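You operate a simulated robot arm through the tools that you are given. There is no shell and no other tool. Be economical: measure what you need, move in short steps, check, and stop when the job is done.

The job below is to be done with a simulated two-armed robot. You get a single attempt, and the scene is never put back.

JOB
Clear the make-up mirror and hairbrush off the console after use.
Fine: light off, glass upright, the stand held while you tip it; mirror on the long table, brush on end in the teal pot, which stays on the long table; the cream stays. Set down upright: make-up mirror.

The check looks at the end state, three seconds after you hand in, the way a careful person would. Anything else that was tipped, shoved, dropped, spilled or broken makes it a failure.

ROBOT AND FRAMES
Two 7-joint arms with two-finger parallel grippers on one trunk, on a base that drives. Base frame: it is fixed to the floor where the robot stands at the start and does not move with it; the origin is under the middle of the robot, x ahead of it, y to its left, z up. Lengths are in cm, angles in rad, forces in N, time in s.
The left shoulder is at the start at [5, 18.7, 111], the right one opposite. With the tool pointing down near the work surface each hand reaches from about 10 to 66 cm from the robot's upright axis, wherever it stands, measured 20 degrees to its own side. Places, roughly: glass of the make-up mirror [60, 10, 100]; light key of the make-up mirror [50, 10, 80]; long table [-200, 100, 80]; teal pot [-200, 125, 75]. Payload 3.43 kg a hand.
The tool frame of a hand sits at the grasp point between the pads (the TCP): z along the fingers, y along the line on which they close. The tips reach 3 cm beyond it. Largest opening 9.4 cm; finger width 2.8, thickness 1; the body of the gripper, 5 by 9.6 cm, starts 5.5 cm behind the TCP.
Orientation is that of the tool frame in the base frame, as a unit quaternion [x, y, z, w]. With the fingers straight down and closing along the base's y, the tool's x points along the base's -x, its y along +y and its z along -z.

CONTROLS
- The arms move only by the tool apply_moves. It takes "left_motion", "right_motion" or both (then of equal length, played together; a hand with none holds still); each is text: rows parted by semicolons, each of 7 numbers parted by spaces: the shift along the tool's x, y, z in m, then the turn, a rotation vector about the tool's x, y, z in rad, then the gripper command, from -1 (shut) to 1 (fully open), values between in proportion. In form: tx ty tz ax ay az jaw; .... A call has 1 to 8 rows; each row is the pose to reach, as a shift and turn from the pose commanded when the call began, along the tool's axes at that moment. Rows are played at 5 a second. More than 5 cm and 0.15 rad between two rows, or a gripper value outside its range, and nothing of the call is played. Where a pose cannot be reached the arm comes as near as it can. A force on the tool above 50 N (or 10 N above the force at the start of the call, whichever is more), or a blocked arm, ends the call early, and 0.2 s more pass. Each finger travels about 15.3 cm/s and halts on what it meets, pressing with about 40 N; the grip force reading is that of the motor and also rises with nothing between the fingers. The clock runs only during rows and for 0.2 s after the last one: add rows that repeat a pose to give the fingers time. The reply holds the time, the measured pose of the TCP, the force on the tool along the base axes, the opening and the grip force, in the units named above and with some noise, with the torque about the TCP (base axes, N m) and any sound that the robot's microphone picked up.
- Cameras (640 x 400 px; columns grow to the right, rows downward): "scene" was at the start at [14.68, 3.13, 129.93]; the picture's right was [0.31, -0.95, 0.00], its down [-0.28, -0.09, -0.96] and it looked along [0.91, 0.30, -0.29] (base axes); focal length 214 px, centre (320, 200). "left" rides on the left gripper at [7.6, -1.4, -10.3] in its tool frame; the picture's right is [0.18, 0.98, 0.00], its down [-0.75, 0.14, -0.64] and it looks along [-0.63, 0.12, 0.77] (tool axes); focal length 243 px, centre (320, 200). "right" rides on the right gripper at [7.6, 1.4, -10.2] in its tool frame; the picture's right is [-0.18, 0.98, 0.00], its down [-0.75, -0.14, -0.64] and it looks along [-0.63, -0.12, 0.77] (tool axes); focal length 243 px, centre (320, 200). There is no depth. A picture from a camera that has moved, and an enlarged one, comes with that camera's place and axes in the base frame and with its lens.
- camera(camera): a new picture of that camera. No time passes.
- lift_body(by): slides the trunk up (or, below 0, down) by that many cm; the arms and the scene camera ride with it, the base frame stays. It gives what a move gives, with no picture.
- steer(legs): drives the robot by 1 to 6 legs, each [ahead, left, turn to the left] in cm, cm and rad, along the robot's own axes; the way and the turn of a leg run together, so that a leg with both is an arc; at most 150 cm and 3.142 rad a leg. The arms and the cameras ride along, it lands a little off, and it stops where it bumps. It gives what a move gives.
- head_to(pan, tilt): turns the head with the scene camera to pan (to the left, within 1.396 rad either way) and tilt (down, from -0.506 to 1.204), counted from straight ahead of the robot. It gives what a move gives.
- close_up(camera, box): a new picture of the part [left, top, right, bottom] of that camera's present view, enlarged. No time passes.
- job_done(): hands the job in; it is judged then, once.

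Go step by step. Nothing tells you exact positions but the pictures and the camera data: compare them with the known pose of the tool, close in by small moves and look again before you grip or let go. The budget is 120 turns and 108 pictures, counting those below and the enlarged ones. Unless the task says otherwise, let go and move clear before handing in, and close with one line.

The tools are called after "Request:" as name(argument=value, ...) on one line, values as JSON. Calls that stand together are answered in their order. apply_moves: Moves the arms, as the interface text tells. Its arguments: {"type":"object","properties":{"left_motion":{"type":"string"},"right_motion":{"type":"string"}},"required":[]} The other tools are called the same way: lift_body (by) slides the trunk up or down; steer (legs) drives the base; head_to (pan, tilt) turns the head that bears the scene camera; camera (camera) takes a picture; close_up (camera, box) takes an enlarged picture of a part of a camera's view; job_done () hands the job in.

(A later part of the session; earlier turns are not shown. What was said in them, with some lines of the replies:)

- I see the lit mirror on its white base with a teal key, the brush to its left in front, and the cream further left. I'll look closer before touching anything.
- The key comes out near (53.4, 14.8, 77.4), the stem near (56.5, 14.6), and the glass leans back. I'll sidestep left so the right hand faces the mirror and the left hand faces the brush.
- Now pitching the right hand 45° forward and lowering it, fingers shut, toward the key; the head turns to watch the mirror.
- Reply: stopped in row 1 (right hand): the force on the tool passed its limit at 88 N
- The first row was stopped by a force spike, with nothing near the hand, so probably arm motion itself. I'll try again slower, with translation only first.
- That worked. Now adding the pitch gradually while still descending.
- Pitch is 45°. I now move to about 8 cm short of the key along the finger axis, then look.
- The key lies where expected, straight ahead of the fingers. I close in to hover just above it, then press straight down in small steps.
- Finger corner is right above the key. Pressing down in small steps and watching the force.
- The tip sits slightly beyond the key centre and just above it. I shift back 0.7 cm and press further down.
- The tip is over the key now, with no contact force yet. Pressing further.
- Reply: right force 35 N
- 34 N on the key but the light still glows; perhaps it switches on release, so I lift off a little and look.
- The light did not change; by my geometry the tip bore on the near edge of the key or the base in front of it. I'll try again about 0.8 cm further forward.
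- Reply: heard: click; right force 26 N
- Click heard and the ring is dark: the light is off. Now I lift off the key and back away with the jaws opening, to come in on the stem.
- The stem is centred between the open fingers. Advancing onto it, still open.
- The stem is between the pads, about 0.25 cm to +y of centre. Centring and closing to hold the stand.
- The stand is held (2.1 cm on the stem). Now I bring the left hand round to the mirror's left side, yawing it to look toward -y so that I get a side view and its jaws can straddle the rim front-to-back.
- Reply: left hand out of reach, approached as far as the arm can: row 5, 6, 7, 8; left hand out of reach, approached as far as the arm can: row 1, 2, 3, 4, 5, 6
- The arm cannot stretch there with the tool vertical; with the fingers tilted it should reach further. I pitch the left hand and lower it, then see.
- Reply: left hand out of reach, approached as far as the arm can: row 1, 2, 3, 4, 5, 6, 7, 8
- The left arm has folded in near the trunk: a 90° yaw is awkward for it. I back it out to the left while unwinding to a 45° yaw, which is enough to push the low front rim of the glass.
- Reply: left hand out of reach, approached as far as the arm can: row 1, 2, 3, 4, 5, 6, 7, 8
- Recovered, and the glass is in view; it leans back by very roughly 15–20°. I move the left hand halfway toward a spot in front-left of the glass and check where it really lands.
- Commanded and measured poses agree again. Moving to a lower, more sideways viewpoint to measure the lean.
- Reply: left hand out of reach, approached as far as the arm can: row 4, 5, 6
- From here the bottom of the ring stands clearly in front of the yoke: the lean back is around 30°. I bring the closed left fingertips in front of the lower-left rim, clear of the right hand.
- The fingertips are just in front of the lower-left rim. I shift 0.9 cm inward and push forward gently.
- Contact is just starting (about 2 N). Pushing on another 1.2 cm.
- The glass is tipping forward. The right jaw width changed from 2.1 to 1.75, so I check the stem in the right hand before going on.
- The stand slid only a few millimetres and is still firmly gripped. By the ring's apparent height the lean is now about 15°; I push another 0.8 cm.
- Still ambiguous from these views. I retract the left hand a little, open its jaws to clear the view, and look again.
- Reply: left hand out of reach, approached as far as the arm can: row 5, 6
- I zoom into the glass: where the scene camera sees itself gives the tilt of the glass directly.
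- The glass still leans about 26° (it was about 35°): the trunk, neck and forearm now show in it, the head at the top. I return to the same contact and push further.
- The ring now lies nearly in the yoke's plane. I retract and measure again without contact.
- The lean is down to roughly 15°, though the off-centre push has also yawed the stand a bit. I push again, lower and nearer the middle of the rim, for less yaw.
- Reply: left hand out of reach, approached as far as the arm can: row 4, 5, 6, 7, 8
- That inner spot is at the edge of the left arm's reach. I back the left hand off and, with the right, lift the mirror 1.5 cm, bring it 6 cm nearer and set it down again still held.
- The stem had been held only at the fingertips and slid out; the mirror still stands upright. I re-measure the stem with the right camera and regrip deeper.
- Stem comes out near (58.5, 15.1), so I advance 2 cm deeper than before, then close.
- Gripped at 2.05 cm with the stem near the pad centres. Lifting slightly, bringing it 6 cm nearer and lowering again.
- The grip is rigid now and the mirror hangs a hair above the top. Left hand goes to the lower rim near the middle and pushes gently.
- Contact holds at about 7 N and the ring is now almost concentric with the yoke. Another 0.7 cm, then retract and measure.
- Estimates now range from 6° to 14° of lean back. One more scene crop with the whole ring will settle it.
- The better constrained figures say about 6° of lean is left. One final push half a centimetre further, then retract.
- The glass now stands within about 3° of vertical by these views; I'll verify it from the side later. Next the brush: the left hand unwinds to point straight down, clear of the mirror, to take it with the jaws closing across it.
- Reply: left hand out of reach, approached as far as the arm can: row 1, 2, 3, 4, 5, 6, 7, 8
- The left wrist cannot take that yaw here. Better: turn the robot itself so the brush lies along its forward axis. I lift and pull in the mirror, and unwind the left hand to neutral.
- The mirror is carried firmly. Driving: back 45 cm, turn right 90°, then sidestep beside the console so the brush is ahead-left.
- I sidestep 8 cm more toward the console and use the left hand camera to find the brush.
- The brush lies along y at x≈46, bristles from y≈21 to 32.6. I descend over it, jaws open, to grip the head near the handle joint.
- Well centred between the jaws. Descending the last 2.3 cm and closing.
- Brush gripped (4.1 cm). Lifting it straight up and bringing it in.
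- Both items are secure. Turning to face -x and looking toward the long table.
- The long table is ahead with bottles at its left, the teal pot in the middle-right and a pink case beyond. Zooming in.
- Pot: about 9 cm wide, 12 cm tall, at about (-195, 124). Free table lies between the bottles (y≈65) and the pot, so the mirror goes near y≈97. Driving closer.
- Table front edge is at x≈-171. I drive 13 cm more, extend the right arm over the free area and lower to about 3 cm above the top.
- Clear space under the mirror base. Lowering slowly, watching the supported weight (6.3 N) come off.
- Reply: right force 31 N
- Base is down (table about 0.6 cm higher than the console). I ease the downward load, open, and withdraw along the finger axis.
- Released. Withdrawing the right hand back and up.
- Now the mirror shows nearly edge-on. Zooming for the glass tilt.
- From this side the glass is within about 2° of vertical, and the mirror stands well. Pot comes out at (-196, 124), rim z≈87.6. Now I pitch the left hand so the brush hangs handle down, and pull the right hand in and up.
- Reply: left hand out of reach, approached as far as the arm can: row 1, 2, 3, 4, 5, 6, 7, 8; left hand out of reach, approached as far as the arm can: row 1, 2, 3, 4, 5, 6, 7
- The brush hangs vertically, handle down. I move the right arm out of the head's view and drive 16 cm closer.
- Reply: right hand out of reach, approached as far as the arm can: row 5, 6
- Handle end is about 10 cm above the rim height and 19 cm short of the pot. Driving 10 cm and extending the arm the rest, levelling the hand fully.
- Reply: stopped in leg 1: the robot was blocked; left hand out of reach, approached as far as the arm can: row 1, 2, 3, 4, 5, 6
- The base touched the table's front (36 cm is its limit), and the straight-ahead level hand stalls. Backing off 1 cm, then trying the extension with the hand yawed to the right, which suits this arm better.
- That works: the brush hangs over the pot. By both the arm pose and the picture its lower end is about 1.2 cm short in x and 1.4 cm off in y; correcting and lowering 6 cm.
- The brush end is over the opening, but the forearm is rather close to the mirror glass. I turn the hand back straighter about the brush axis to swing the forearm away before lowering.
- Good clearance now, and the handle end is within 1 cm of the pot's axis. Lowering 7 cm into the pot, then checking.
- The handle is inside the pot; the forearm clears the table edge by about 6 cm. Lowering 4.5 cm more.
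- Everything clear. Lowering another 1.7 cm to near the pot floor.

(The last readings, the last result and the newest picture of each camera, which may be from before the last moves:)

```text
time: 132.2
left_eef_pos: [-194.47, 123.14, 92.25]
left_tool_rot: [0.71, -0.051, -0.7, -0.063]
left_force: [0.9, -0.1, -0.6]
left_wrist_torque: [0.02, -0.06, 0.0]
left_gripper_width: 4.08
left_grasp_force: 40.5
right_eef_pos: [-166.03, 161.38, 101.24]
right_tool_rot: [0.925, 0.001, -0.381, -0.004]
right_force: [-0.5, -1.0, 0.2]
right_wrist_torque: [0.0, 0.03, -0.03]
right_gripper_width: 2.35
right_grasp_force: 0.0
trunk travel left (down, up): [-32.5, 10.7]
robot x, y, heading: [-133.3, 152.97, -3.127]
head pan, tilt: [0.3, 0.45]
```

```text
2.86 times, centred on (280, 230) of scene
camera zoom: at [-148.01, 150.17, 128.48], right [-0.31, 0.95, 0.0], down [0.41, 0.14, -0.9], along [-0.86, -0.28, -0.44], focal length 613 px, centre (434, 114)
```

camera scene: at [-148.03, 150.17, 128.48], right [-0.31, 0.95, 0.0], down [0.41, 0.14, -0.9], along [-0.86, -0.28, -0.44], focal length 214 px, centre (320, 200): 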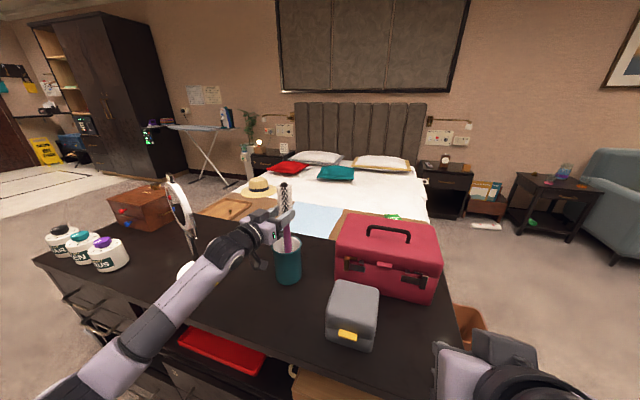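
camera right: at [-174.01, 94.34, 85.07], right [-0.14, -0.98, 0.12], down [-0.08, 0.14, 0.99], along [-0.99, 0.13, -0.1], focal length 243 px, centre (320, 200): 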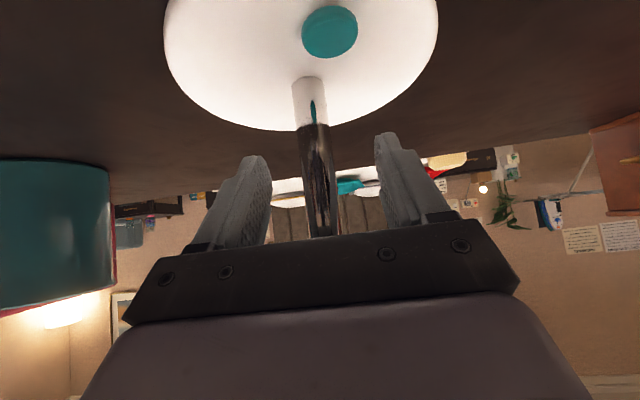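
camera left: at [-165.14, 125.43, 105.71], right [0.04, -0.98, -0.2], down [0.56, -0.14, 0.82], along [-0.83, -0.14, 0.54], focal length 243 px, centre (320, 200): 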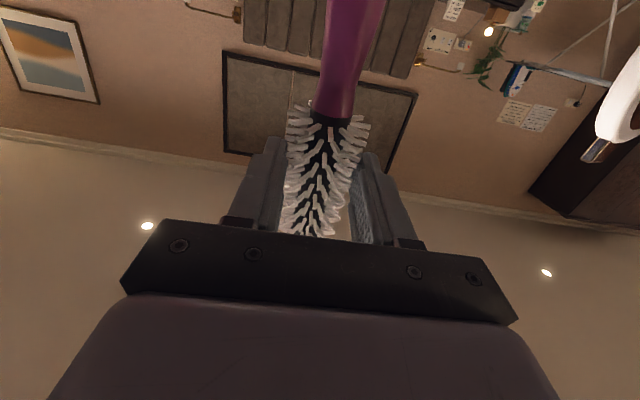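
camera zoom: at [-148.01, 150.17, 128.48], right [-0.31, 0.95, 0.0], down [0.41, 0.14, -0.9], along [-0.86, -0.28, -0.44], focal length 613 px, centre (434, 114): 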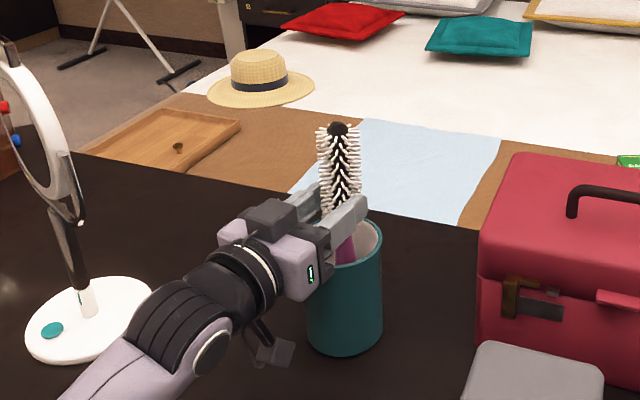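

Brush sits deep in the pot with the fingers above the rim. Opening gradually.

Request:
apply_moves(left_motion="0 0 0 0 0 0 0; 0 0 0 0 0 0 0.2; 0 0 0 0 0 0 0.6; 0 0 0 0 0 0 1; 0 0 0 0 0 0 1")

Request:
close_up(camera="scene", box=[220, 160, 340, 300])

Request:
camera(camera="left")

```text
time: 133.3
left_eef_pos: [-194.55, 123.13, 92.34]
left_tool_rot: [0.71, -0.051, -0.699, -0.064]
left_force: [0.3, 0.5, 0.0]
left_wrist_torque: [-0.02, 0.02, 0.02]
left_gripper_width: 9.38
left_grasp_force: 0.1
right_eef_pos: [-166.02, 161.21, 101.27]
right_tool_rot: [0.925, 0.002, -0.381, -0.002]
right_force: [-0.4, 0.0, 1.1]
right_wrist_torque: [-0.03, -0.03, 0.0]
right_gripper_width: 2.37
right_grasp_force: 0.0
trunk travel left (down, up): [-32.5, 10.7]
robot x, y, heading: [-133.4, 152.97, -3.129]
head pan, tilt: [0.3, 0.45]
```

```text
2.86 times, centred on (280, 230) of scene
camera zoom: at [-148.02, 150.17, 128.48], right [-0.31, 0.95, 0.0], down [0.41, 0.14, -0.9], along [-0.86, -0.28, -0.44], focal length 613 px, centre (434, 114)
```

zoom: 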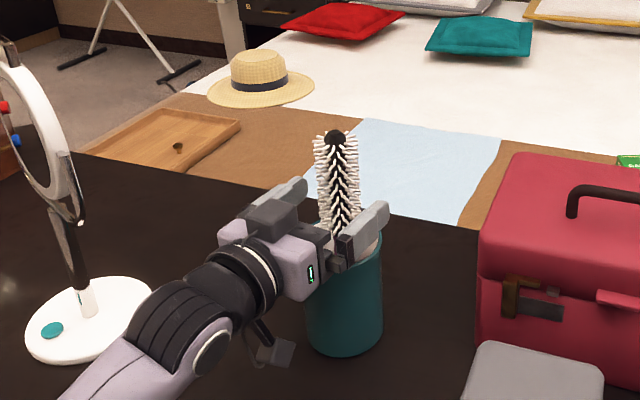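

```text
20 pictures are left
camera left: at [-184.03, 122.92, 84.79], right [-0.16, -0.97, -0.2], down [0.6, -0.26, 0.76], along [-0.79, 0.0, 0.62], focal length 243 px, centre (320, 200)
```

left: 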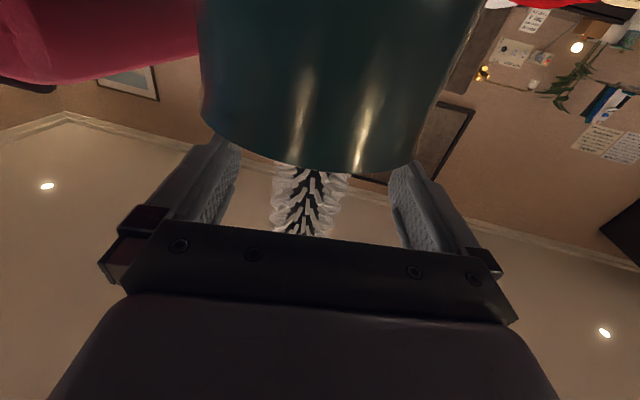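

The brush stands on its own in the pot, centred between the open fingers. I withdraw by driving straight back, keeping the arm still.

Request:
steer(legs=[[-14, 1.5, 0], [-20, 0, 0]])

Request:
head_to(pan=0.35, tilt=0.4)

Request:
camera(camera="scene")

```text
time: 135.9
left_eef_pos: [-160.44, 122.37, 92.35]
left_tool_rot: [0.71, -0.052, -0.699, -0.064]
left_force: [0.4, 0.4, 0.4]
left_wrist_torque: [0.02, -0.02, 0.0]
left_gripper_width: 9.41
left_grasp_force: 0.1
right_eef_pos: [-131.86, 160.35, 101.21]
right_tool_rot: [0.925, 0.0, -0.381, -0.003]
right_force: [0.3, -0.1, -0.3]
right_wrist_torque: [0.01, 0.0, 0.0]
right_gripper_width: 2.35
right_grasp_force: 0.0
trunk travel left (down, up): [-32.5, 10.7]
robot x, y, heading: [-99.01, 152.15, -3.126]
head pan, tilt: [0.3, 0.45]
```

```text
time: 136.5
left_eef_pos: [-160.6, 122.28, 92.3]
left_tool_rot: [0.71, -0.052, -0.699, -0.065]
left_force: [0.2, 0.1, 0.1]
left_wrist_torque: [0.01, -0.03, -0.01]
left_gripper_width: 9.39
left_grasp_force: 0.1
right_eef_pos: [-131.84, 160.32, 101.28]
right_tool_rot: [0.925, 0.0, -0.381, -0.003]
right_force: [-0.1, -0.8, 0.3]
right_wrist_torque: [0.0, 0.02, 0.03]
right_gripper_width: 2.36
right_grasp_force: 0.1
trunk travel left (down, up): [-32.5, 10.7]
robot x, y, heading: [-99.32, 151.71, -3.13]
head pan, tilt: [0.351, 0.4]
```

```text
19 pictures are left
camera scene: at [-113.8, 148.76, 128.94], right [-0.35, 0.94, 0.0], down [0.36, 0.14, -0.92], along [-0.86, -0.33, -0.39], focal length 214 px, centre (320, 200)
```

scene: 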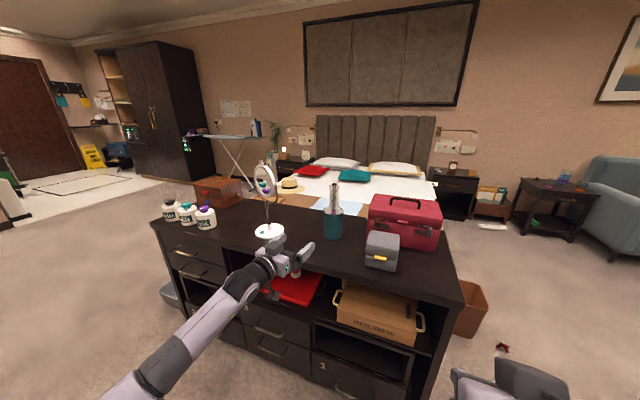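

All stands. Zooming in on the mirror and pot, and on a small red thing on the floor by the bin.

Request:
close_up(camera="scene", box=[230, 150, 370, 250])

Request:
close_up(camera="scene", box=[440, 270, 560, 370])

```text
4.00 times, centred on (300, 200) of scene
camera zoom: at [-113.8, 148.76, 128.94], right [-0.35, 0.94, 0.0], down [0.36, 0.14, -0.92], along [-0.86, -0.33, -0.39], focal length 858 px, centre (400, 200)
```

zoom: 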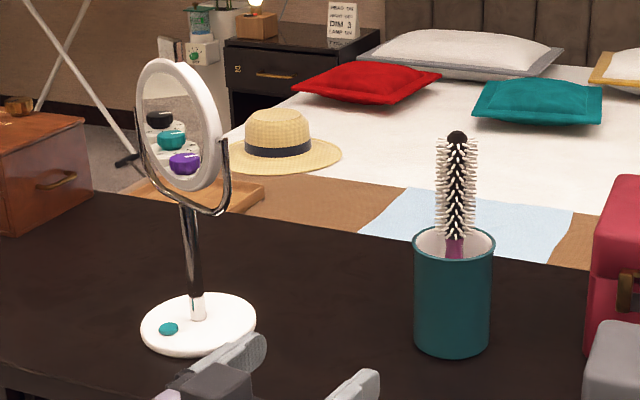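

```text
4.00 times, centred on (500, 320) of scene
camera zoom: at [-113.8, 148.76, 128.94], right [-0.35, 0.94, 0.0], down [0.36, 0.14, -0.92], along [-0.86, -0.33, -0.39], focal length 858 px, centre (-400, -280)
```

zoom: 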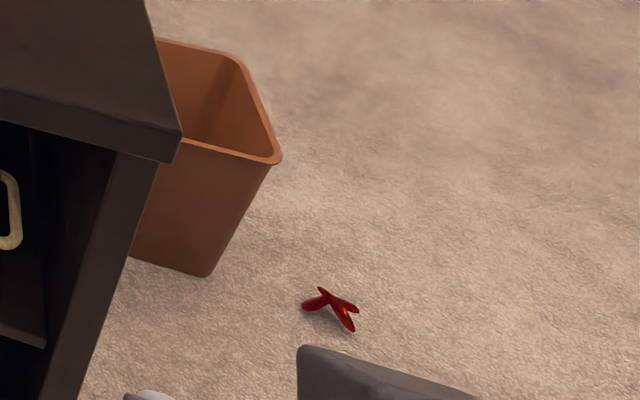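

The mirror stands with its glass vertical and its light off. The brush stands in the teal pot, and the red clip on the floor is not something I handled. Both hands are empty and clear, so I hand in.

Request:
job_done()

```text
The job is handed in.
```

The mirror is on the long table with its light off and glass upright, the brush stands handle-down in the teal pot, and I never touched the cream on the console. The stand slipped out of my grip once mid-tip and stayed standing, and the robot lightly bumped the long table, with nothing visibly shifting.
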